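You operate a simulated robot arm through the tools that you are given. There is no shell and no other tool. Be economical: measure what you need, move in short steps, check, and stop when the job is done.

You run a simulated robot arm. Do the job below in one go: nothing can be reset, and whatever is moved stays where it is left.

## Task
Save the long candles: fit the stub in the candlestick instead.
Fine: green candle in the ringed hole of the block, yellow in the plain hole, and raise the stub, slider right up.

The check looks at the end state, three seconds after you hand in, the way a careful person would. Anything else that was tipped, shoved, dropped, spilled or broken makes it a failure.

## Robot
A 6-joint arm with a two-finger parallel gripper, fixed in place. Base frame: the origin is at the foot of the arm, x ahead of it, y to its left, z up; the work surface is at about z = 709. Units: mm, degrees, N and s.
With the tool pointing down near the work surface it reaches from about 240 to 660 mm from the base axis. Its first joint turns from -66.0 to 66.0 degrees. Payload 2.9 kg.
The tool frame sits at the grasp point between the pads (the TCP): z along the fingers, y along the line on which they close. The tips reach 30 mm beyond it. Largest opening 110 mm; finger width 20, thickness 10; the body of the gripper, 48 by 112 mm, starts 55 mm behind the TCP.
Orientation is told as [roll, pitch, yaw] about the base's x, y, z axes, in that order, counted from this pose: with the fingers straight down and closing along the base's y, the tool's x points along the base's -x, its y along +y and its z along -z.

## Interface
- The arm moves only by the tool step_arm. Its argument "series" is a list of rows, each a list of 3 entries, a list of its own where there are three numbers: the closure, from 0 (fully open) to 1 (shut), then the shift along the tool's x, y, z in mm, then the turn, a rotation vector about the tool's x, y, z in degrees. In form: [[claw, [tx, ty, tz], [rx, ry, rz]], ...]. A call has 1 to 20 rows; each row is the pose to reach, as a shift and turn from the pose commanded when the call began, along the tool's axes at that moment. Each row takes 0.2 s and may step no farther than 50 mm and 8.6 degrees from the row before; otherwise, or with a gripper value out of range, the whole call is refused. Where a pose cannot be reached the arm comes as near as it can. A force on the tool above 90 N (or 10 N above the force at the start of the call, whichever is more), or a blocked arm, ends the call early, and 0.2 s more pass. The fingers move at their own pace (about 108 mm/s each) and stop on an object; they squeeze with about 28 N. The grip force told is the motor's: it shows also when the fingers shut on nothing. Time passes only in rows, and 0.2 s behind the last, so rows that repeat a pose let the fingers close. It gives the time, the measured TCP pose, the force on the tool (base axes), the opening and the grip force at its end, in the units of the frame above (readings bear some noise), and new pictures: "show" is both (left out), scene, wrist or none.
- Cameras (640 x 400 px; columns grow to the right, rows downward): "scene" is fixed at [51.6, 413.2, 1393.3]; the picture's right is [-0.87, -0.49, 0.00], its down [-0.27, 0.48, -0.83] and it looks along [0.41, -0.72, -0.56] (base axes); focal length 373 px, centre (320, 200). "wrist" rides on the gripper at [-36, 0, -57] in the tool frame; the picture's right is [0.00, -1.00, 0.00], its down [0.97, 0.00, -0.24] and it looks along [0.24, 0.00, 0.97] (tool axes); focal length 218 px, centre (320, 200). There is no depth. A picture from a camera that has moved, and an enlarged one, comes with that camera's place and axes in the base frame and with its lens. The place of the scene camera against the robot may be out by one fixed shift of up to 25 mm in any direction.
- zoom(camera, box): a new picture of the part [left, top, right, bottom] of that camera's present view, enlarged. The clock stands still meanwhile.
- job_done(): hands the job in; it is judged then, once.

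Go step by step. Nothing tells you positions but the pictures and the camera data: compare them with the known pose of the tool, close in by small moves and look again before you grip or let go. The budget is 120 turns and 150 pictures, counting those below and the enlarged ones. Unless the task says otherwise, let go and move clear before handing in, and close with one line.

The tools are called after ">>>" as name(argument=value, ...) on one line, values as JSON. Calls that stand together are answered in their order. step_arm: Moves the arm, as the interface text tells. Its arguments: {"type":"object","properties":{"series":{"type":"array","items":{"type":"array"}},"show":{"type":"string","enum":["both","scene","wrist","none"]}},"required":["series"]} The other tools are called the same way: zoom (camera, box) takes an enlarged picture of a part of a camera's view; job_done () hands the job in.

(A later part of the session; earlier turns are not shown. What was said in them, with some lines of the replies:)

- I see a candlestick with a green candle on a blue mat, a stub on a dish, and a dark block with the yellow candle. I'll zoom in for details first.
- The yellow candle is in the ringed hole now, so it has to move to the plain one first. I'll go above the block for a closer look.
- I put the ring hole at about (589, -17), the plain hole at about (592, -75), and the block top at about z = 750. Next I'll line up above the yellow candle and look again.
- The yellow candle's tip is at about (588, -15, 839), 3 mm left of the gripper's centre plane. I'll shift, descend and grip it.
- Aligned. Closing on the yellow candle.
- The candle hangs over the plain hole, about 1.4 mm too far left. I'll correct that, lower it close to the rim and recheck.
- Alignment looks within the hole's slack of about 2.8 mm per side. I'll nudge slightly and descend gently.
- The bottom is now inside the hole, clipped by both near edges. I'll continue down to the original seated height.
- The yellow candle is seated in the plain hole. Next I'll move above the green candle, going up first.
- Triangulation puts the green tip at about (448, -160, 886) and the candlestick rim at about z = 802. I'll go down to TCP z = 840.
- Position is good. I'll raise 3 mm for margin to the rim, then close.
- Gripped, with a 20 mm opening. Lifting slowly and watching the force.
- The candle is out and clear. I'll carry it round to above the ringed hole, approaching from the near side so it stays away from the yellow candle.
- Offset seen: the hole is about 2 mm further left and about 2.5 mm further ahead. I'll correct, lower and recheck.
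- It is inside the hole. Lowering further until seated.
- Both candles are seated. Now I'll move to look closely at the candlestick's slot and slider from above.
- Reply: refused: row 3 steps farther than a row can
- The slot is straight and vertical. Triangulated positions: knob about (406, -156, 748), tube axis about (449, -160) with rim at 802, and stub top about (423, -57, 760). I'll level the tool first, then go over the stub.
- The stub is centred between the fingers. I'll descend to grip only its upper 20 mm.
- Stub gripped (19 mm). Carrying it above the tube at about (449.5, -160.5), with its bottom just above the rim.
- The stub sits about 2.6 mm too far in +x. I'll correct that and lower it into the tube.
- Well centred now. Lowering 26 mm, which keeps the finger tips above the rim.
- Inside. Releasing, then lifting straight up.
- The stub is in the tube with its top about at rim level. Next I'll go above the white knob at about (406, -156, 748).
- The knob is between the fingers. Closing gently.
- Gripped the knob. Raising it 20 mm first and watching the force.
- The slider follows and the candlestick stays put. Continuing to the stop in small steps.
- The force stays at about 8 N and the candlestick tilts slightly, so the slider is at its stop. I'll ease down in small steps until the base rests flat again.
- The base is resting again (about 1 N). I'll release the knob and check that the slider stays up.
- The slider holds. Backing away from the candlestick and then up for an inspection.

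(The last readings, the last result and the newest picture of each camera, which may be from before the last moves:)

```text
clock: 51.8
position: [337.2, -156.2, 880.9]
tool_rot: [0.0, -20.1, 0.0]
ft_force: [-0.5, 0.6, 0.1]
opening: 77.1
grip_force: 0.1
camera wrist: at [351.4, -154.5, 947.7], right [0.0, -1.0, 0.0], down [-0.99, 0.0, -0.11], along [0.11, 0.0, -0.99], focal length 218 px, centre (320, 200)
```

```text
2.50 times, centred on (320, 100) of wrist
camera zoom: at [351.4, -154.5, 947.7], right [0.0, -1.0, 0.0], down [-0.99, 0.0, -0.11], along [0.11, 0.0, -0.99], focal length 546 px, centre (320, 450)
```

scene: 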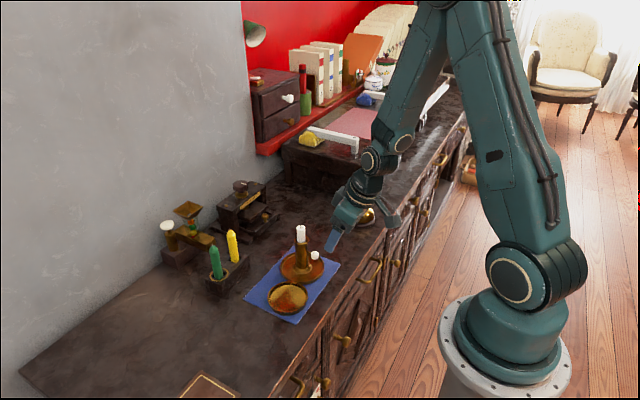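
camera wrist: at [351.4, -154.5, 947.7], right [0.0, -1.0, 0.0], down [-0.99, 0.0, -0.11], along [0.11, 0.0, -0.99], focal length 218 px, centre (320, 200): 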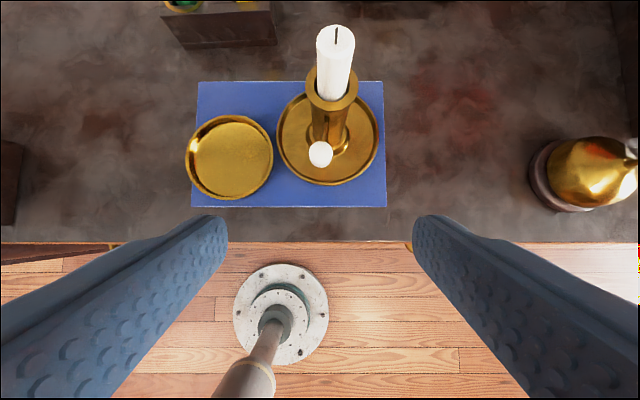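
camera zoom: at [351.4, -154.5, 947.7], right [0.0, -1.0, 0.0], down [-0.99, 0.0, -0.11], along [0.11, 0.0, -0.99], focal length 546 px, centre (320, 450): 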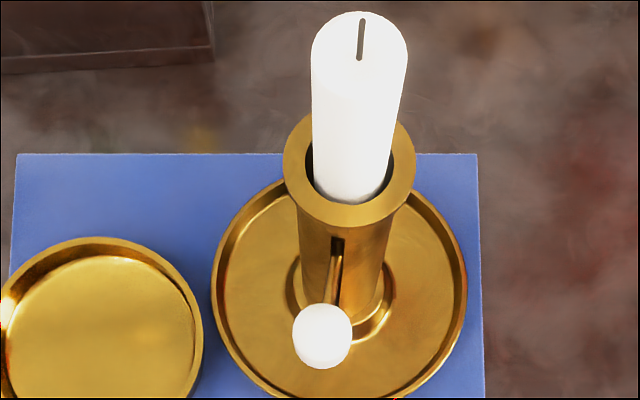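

>>> zoom(camera="wrist", box=[300, 90, 360, 170])

>>> zoom(camera="scene", box=[288, 235, 324, 280])

```text
5.00 times, centred on (330, 130) of wrist
camera zoom: at [351.4, -154.5, 947.7], right [0.0, -1.0, 0.0], down [-0.99, 0.0, -0.11], along [0.11, 0.0, -0.99], focal length 1091 px, centre (270, 550)
```

zoom: 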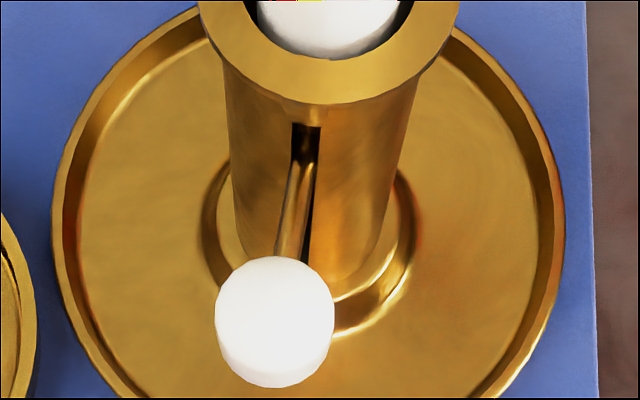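

```text
8.89 times, centred on (306, 258) of scene
camera zoom: at [51.6, 413.2, 1393.3], right [-0.87, -0.49, 0.0], down [-0.27, 0.48, -0.83], along [0.41, -0.72, -0.56], focal length 3312 px, centre (444, -311)
```

zoom: 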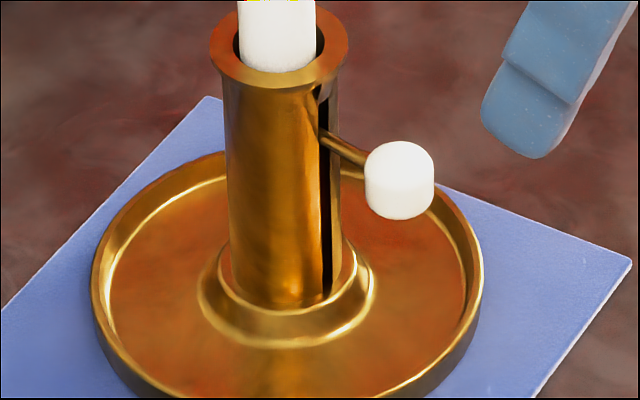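

The slot has a flat top end, and the rod now sits about 5 mm below it. My easing-down dragged the slider back. I'll grip the knob again, raise it to the stop, and this time release without lowering.

>>> step_arm(series=[[0.4, [0, 0, 0], [0, 7, 0]], [0.5, [0, 0, 0], [0, 14, 0]], [0.5, [0, 0, 0], [0, 20, 0]], [0.5, [0, 0, 0], [0, 20, 0]]], show="none")

>>> step_arm(series=[[0.5, [0, 0, 30], [0, 0, 0]], [0.5, [0, 0, 60], [0, 0, 0]], [0.5, [0, 0, 80], [0, 0, 0]], [0.5, [-20, 0, 80], [0, 0, 0]], [0.5, [-20, 0, 80], [0, 0, 0]]])

```text
clock: 52.8
position: [336.4, -156.0, 880.2]
tool_rot: [-0.1, 0.1, -0.1]
ft_force: [-0.6, -0.5, 0.0]
opening: 55.1
grip_force: 0.0
```

```text
clock: 54.0
position: [356.2, -156.0, 799.4]
tool_rot: [0.0, 0.0, -0.1]
ft_force: [0.0, -0.4, 0.1]
opening: 55.0
grip_force: 0.0
camera wrist: at [392.7, -156.5, 856.8], right [0.0, -1.0, 0.0], down [-0.97, 0.0, 0.24], along [-0.24, 0.0, -0.97], focal length 218 px, centre (320, 200)
```

scene: 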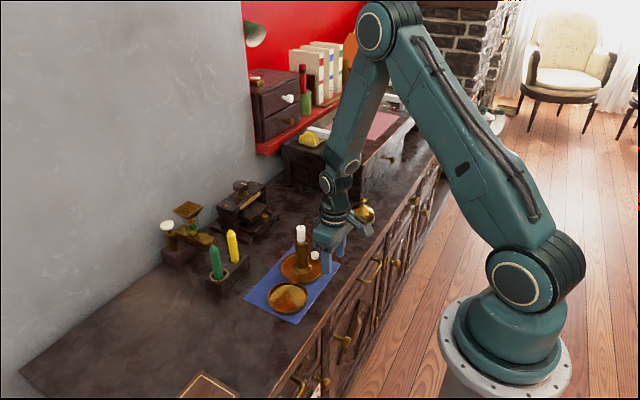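
wrist: 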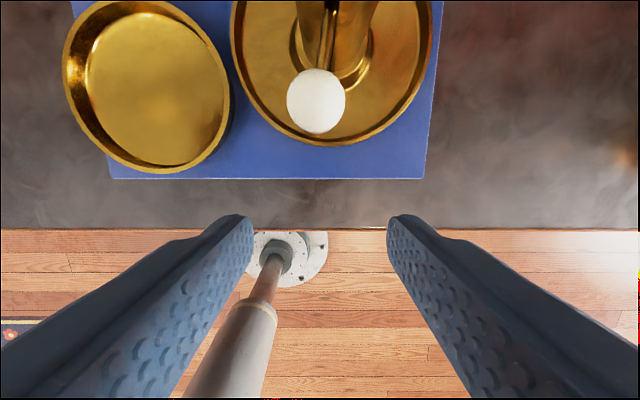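

>>> zoom(camera="wrist", box=[276, 0, 376, 100])

```text
4.00 times, centred on (326, 50) of wrist
camera zoom: at [392.7, -156.5, 856.8], right [0.0, -1.0, 0.0], down [-0.97, 0.0, 0.24], along [-0.24, 0.0, -0.97], focal length 873 px, centre (296, 800)
```

zoom: 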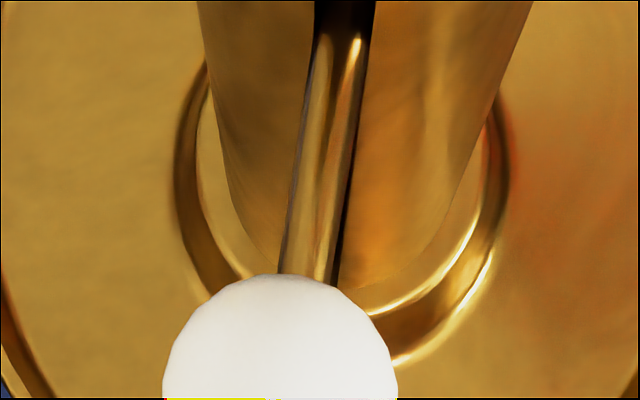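

>>> step_arm(series=[[0.5, [-15, 1.2, 0], [0, 0, 0]], [0.5, [-35, 1.2, 0], [0, 0, 0]], [0.5, [-47, 1.2, 0], [0, 0, 0]], [0.5, [-47, 1.2, 0], [0, 0, 0]]])

```text
clock: 55.0
position: [402.9, -157.8, 799.2]
tool_rot: [0.0, 0.0, 0.0]
ft_force: [0.9, -0.3, -0.2]
opening: 54.9
grip_force: 0.0
camera wrist: at [440.5, -156.3, 857.7], right [0.0, -1.0, 0.0], down [-0.97, 0.0, 0.24], along [-0.24, 0.0, -0.97], focal length 218 px, centre (320, 200)
```

scene: 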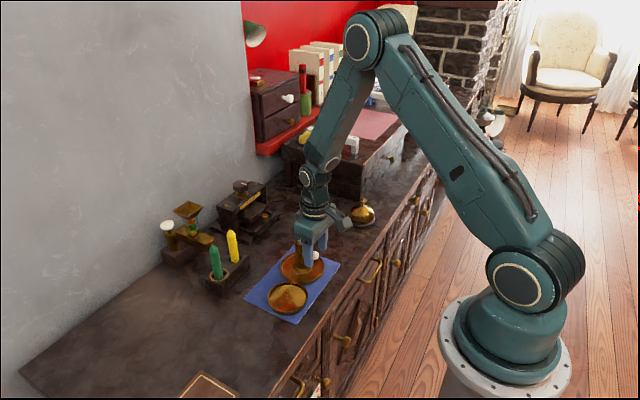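
wrist: 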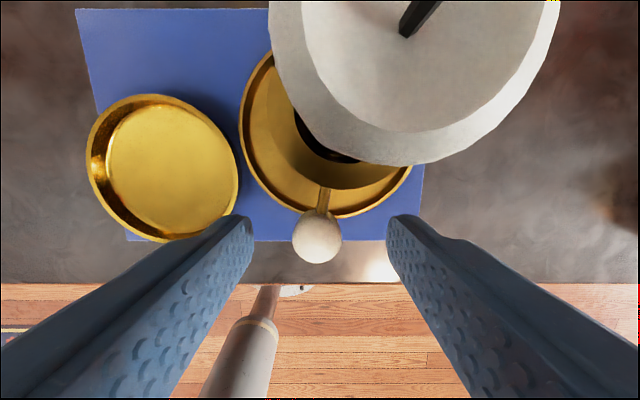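

>>> step_arm(series=[[0.7, [0, 0.9, 0], [0, 0, 0]], [0.85, [0, 0.9, 0], [0, 0, 0]], [1, [0, 0.9, 0], [0, 0, 0]], [1, [0, 0.9, 0], [0, 0, 0]]], show="none")

>>> step_arm(series=[[1, [0, 0, -1], [0, 0, 0]], [1, [0, 0, -2], [0, 0, 0]], [1, [0, 0, -2], [0, 0, 0]]], show="none")

```text
clock: 56.0
position: [403.9, -156.2, 799.5]
tool_rot: [0.0, 0.0, 0.0]
ft_force: [0.2, -2.0, 0.3]
opening: 18.0
grip_force: 28.6
```

```text
clock: 56.8
position: [405.1, -154.7, 802.8]
tool_rot: [0.1, 0.2, 0.0]
ft_force: [0.1, 0.8, -0.7]
opening: 18.1
grip_force: 27.7
```

>>> step_arm(series=[[1, [0, 0, -1], [0, 0, 0]], [1, [0, 0, -2], [0, 0, 0]], [1, [0, 0, -2], [0, 0, 0]]], show="none")

>>> zoom(camera="scene", box=[275, 225, 330, 290])

```text
clock: 57.6
position: [403.7, -154.3, 804.2]
tool_rot: [0.0, 0.0, 0.1]
ft_force: [-0.5, -0.3, -8.4]
opening: 18.1
grip_force: 28.0
```

```text
6.15 times, centred on (302, 258) of scene
camera zoom: at [51.7, 413.2, 1393.3], right [-0.87, -0.49, 0.0], down [-0.27, 0.48, -0.83], along [0.41, -0.72, -0.56], focal length 2293 px, centre (428, -154)
```

zoom: 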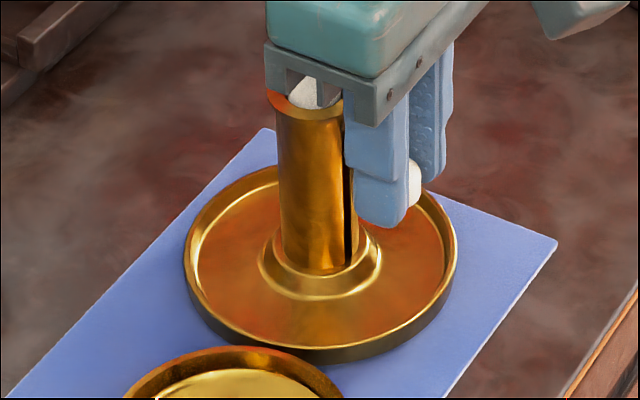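

The stop appears at the same height as before, about 803. Releasing right here without lowering.

>>> step_arm(series=[[0.8, [0, 0, 0], [0, 0, 0]], [0.7, [0, 0, 0], [0, 0, 0]], [0.6, [0, 0, 0], [0, 0, 0]], [0.5, [0, 0, 0], [0, 0, 0]], [0.5, [15, 0, 0], [0, 0, 0]], [0.5, [35, 0, 0], [0, 0, 0]], [0.5, [55, 0, -20], [0, 0, 0]], [0.5, [65, 0, -55], [0, -7, 0]], [0.5, [65, 0, -78], [0, -14, 0]], [0.5, [65, 0, -78], [0, -20, 0]], [0.5, [65, 0, -78], [0, -20, 0]]])

>>> zoom(camera="wrist", box=[300, 90, 360, 170])

>>> zoom(camera="scene", box=[288, 235, 324, 280])

```text
clock: 60.0
position: [341.1, -156.2, 882.9]
tool_rot: [0.0, -20.1, 0.1]
ft_force: [0.0, 0.6, -0.5]
opening: 55.0
grip_force: 0.0
camera wrist: at [355.6, -155.7, 949.5], right [0.0, -1.0, 0.0], down [-0.99, 0.0, -0.11], along [0.11, 0.0, -0.99], focal length 218 px, centre (320, 200)
```

scene: 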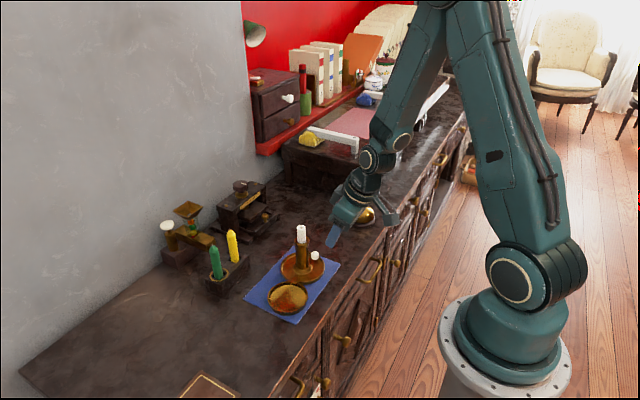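
wrist: 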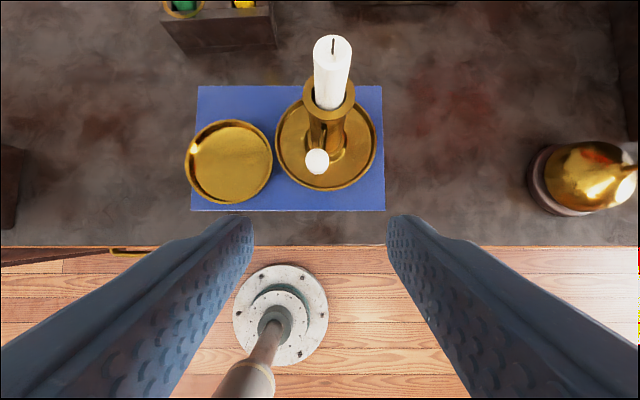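

```text
5.00 times, centred on (330, 130) of wrist
camera zoom: at [355.6, -155.7, 949.5], right [0.0, -1.0, 0.0], down [-0.99, 0.0, -0.11], along [0.11, 0.0, -0.99], focal length 1091 px, centre (270, 550)
```

zoom: 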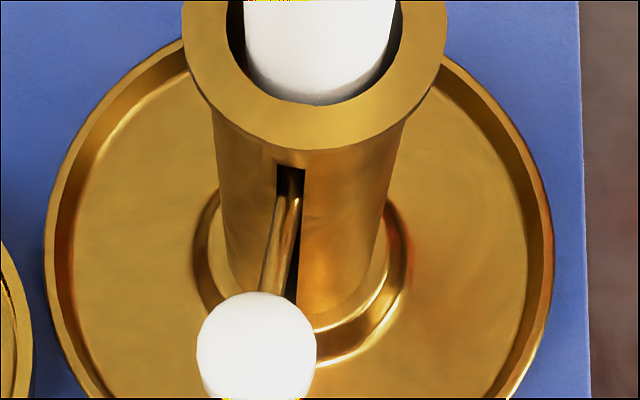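

```text
8.89 times, centred on (306, 258) of scene
camera zoom: at [51.6, 413.2, 1393.3], right [-0.87, -0.49, 0.0], down [-0.27, 0.48, -0.83], along [0.41, -0.72, -0.56], focal length 3312 px, centre (444, -311)
```

zoom: 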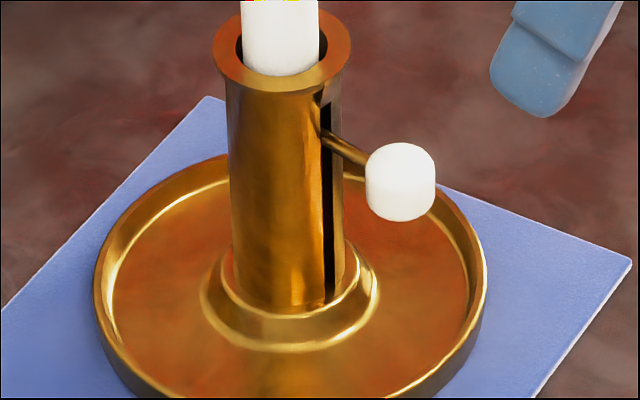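

>>> zoom(camera="scene", box=[300, 240, 316, 256])

>>> zoom(camera="wrist", box=[314, 115, 338, 145])

```text
16.00 times, centred on (308, 248) of scene
camera zoom: at [51.6, 413.2, 1393.3], right [-0.87, -0.49, 0.0], down [-0.27, 0.48, -0.83], along [0.41, -0.72, -0.56], focal length 5962 px, centre (512, -568)
```

zoom: 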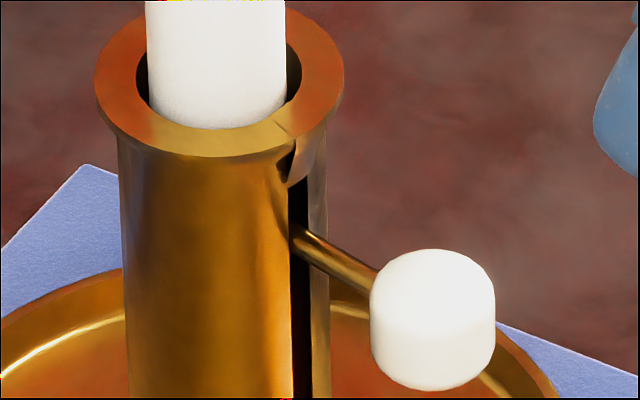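

```text
13.33 times, centred on (326, 130) of wrist
camera zoom: at [355.6, -155.7, 949.5], right [0.0, -1.0, 0.0], down [-0.99, 0.0, -0.11], along [0.11, 0.0, -0.99], focal length 2910 px, centre (240, 1133)
```

zoom: 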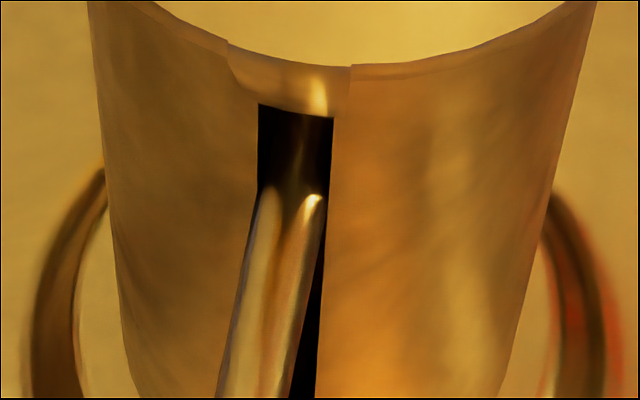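

The slider looks nearly up, but I still see some slot above the rod. I'll regrip and view the rod under load to judge the stop.

>>> step_arm(series=[[0.5, [0, 0, 0], [0, 7, 0]], [0.5, [0, 0, 0], [0, 14, 0]], [0.5, [0, 0, 0], [0, 20, 0]], [0.5, [0, 0, 0], [0, 20, 0]]], show="none")

>>> step_arm(series=[[0.5, [0, 0, 30], [0, 0, 0]], [0.5, [0, 0, 60], [0, 0, 0]], [0.5, [0, 0, 78], [0, 0, 0]], [0.5, [-20, 0, 78], [0, 0, 0]], [0.5, [-45, 0, 78], [0, 0, 0]], [0.5, [-65, 0, 78], [0, 0, 0]], [0.5, [-65, 0, 78], [0, 0, 0]], [0.7, [-65, 0, 78], [0, 0, 0]], [0.85, [-65, 0, 78], [0, 0, 0]], [1, [-65, 0, 78], [0, 0, 0]], [1, [-65, 0, 78], [0, 0, 0]]], show="none")

>>> zoom(camera="scene", box=[292, 235, 324, 265])

```text
clock: 61.0
position: [339.5, -153.9, 883.1]
tool_rot: [0.1, 0.1, 0.0]
ft_force: [1.0, -0.6, -0.4]
opening: 55.0
grip_force: 0.1
```

```text
clock: 63.4
position: [403.7, -155.5, 803.3]
tool_rot: [0.0, 0.0, 0.0]
ft_force: [-1.1, 5.1, -0.2]
opening: 18.2
grip_force: 27.7
```

```text
13.33 times, centred on (308, 250) of scene
camera zoom: at [51.6, 413.3, 1393.3], right [-0.87, -0.49, 0.0], down [-0.27, 0.48, -0.83], along [0.41, -0.72, -0.56], focal length 4968 px, centre (480, -467)
```

zoom: 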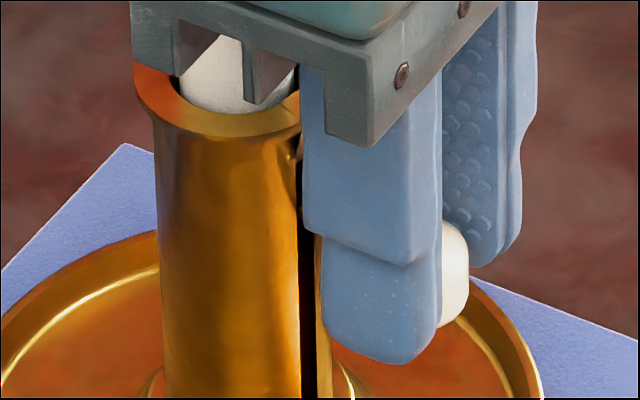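

>>> step_arm(series=[[1, [0, 0, -0.7], [0, 0, 0]], [1, [0, 0, -0.7], [0, 0, 0]]], show="none")

>>> step_arm(series=[[1, [0, 0, -0.7], [0, 0, 0]], [1, [0, 0, -0.7], [0, 0, 0]]], show="none")

>>> step_arm(series=[[1, [0, 0, -0.7], [0, 0, 0]], [1, [0, 0, -0.7], [0, 0, 0]]], show="none")

```text
clock: 64.0
position: [402.4, -154.4, 803.2]
tool_rot: [0.0, 0.0, 0.0]
ft_force: [1.0, 1.1, -0.2]
opening: 18.3
grip_force: 27.6
```

```text
clock: 64.6
position: [402.8, -153.5, 804.7]
tool_rot: [0.0, 0.0, 0.0]
ft_force: [0.3, -0.2, -0.1]
opening: 18.3
grip_force: 27.6
```

```text
clock: 65.2
position: [404.0, -153.7, 805.6]
tool_rot: [-0.1, 0.0, 0.0]
ft_force: [0.5, -0.2, -8.1]
opening: 18.1
grip_force: 28.1
```

>>> step_arm(series=[[1, [0, 0, 0.4], [0, 0, 0]], [1, [0, 0, 0.4], [0, 0, 0]]], show="none")

>>> zoom(camera="scene", box=[288, 235, 324, 280])

```text
clock: 65.8
position: [403.2, -154.4, 805.1]
tool_rot: [-0.1, 0.0, 0.0]
ft_force: [0.5, -0.5, -7.7]
opening: 18.3
grip_force: 28.2
```

```text
8.89 times, centred on (306, 258) of scene
camera zoom: at [51.7, 413.2, 1393.3], right [-0.87, -0.49, 0.0], down [-0.27, 0.48, -0.83], along [0.41, -0.72, -0.56], focal length 3312 px, centre (444, -311)
```

zoom: 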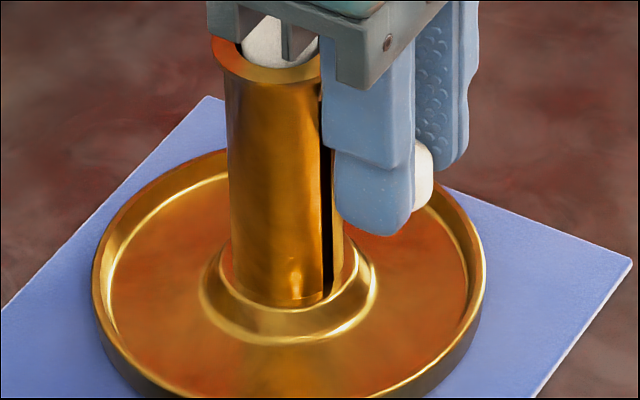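

>>> step_arm(series=[[1, [0, 0, 0.4], [0, 0, 0]], [1, [0, 0, 0.4], [0, 0, 0]]], show="none")

>>> step_arm(series=[[1, [0, 0, 0.4], [0, 0, 0]], [1, [0, 0, 0.4], [0, 0, 0]]], show="none")

```text
clock: 66.4
position: [404.2, -153.2, 804.1]
tool_rot: [0.0, -0.1, -0.1]
ft_force: [0.1, 1.5, -7.5]
opening: 17.6
grip_force: 27.9
```

```text
clock: 67.0
position: [404.4, -153.3, 805.6]
tool_rot: [0.1, -0.1, 0.0]
ft_force: [0.6, -0.2, -6.9]
opening: 17.8
grip_force: 27.6
```

>>> step_arm(series=[[1, [0, 0, 0.4], [0, 0, 0]], [1, [0, 0, 0.4], [0, 0, 0]]], show="none")

>>> step_arm(series=[[1, [0, 0, 0.4], [0, 0, 0]], [1, [0, 0, 0.4], [0, 0, 0]]], show="none")

```text
clock: 67.6
position: [403.6, -154.4, 803.6]
tool_rot: [0.0, 0.1, 0.0]
ft_force: [0.5, -1.1, -7.1]
opening: 17.7
grip_force: 28.3
```

```text
clock: 68.2
position: [403.8, -153.1, 803.7]
tool_rot: [0.0, 0.1, -0.1]
ft_force: [0.0, -0.4, -7.6]
opening: 17.7
grip_force: 28.0
```

>>> step_arm(series=[[1, [0, 0, 0.5], [0, 0, 0]], [1, [0, 0, 0.5], [0, 0, 0]]], show="none")

>>> zoom(camera="scene", box=[288, 235, 324, 280])

```text
clock: 68.8
position: [404.0, -153.4, 803.7]
tool_rot: [0.1, 0.1, 0.0]
ft_force: [-1.0, -0.1, -7.9]
opening: 18.0
grip_force: 28.0
```

```text
8.89 times, centred on (306, 258) of scene
camera zoom: at [51.7, 413.2, 1393.3], right [-0.87, -0.49, 0.0], down [-0.27, 0.48, -0.83], along [0.41, -0.72, -0.56], focal length 3312 px, centre (444, -311)
```

zoom: 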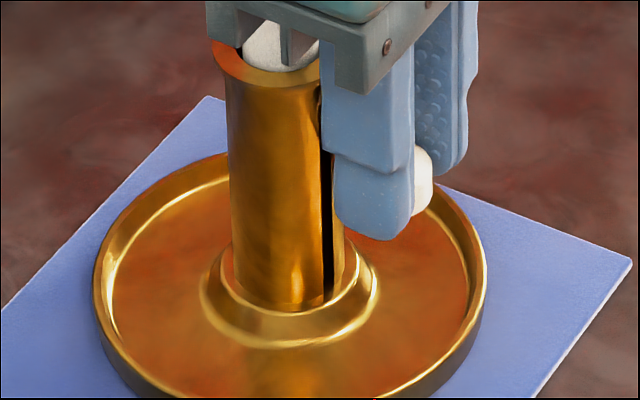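

The candlestick hangs from the slider's stop and comes down with the gripper. I'll lower until the base takes the weight, then release.

>>> step_arm(series=[[1, [0, 0, 0.4], [0, 0, 0]], [1, [0, 0, 0.4], [0, 0, 0]]], show="none")

>>> step_arm(series=[[1, [0, 0, 0.4], [0, 0, 0]], [1, [0, 0, 0.4], [0, 0, 0]]], show="none")

```text
clock: 69.4
position: [402.7, -152.3, 802.3]
tool_rot: [-0.1, 0.0, 0.0]
ft_force: [-2.2, 1.9, -4.6]
opening: 18.2
grip_force: 27.9
```

```text
clock: 70.0
position: [404.4, -154.0, 802.3]
tool_rot: [0.1, 0.1, 0.0]
ft_force: [-4.7, 4.1, -0.1]
opening: 18.0
grip_force: 28.5
```

The base has just landed and the slider is at its stop. Releasing and backing off.

>>> step_arm(series=[[1, [0, 0, -0.3], [0, 0, 0]], [0.85, [0, 0, -0.3], [0, 0, 0]], [0.7, [0, 0, -0.3], [0, 0, 0]], [0.5, [0, 0, -0.3], [0, 0, 0]], [0.5, [0, 0, -0.3], [0, 0, 0]], [0.5, [15, 0, 0], [0, 0, 0]], [0.5, [35, 0, 0], [0, 0, 0]], [0.5, [55, 0, -20], [0, 0, 0]], [0.5, [65, 0, -55], [0, -7, 0]], [0.5, [65, 0, -78], [0, -14, 0]], [0.5, [65, 0, -78], [0, -20, 0]], [0.5, [65, 0, -78], [0, -20, 0]]], show="scene")

>>> zoom(camera="wrist", box=[314, 115, 338, 145])

>>> zoom(camera="scene", box=[300, 240, 316, 256])

>>> zoom(camera="scene", box=[200, 215, 350, 325])

```text
clock: 72.6
position: [339.8, -154.3, 879.8]
tool_rot: [0.0, -20.0, 0.0]
ft_force: [0.3, -0.7, 0.0]
opening: 55.0
grip_force: 0.1
```

scene: 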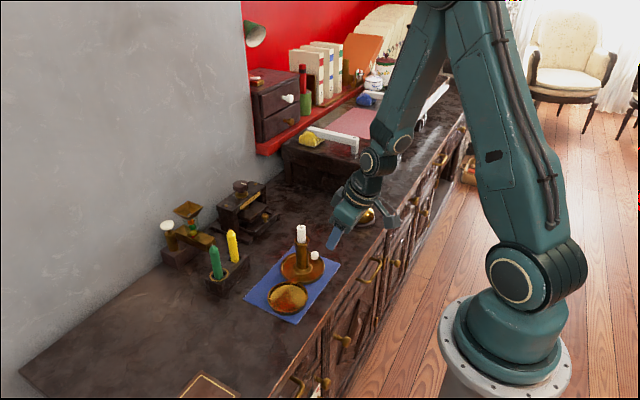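

```text
13.33 times, centred on (326, 130) of wrist
camera zoom: at [352.6, -152.8, 946.9], right [0.0, -1.0, 0.0], down [-0.99, 0.0, -0.11], along [0.11, 0.0, -0.99], focal length 2910 px, centre (240, 1133)
```

zoom: 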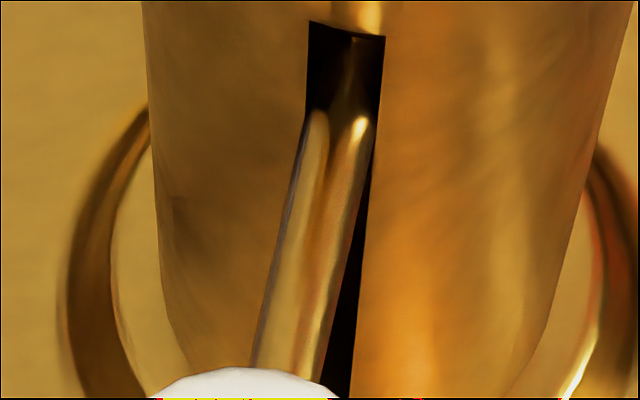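

```text
16.00 times, centred on (308, 248) of scene
camera zoom: at [51.6, 413.2, 1393.3], right [-0.87, -0.49, 0.0], down [-0.27, 0.48, -0.83], along [0.41, -0.72, -0.56], focal length 5962 px, centre (512, -568)
```

zoom: 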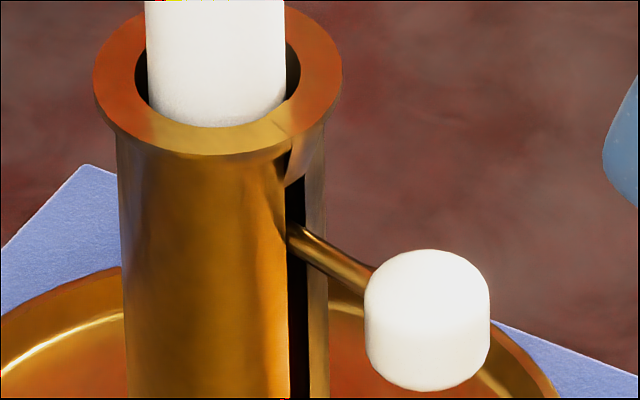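

```text
3.64 times, centred on (275, 270) of scene
camera zoom: at [51.6, 413.2, 1393.3], right [-0.87, -0.49, 0.0], down [-0.27, 0.48, -0.83], along [0.41, -0.72, -0.56], focal length 1355 px, centre (484, -54)
```

zoom: 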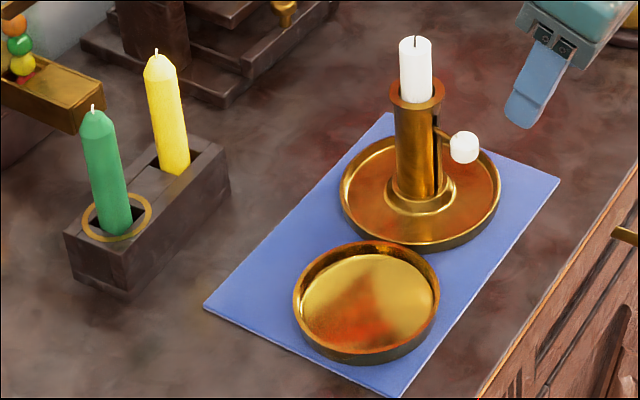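

The slider settled at the same stop again. The stub stands raised in the candlestick, green is in the ringed hole, yellow is in the plain one, and the arm is clear, so I'm handing in.

>>> job_done()

```text
The job is handed in.
```

The job is handed in: yellow is in the plain hole, green is in the ringed hole, and the stub is in the candlestick with the slider raised to its stop. A few millimetres of slot still show above the slider rod at that stop, and the candlestick was lifted slightly and shifted a millimetre or two on its mat while I raised the slider.
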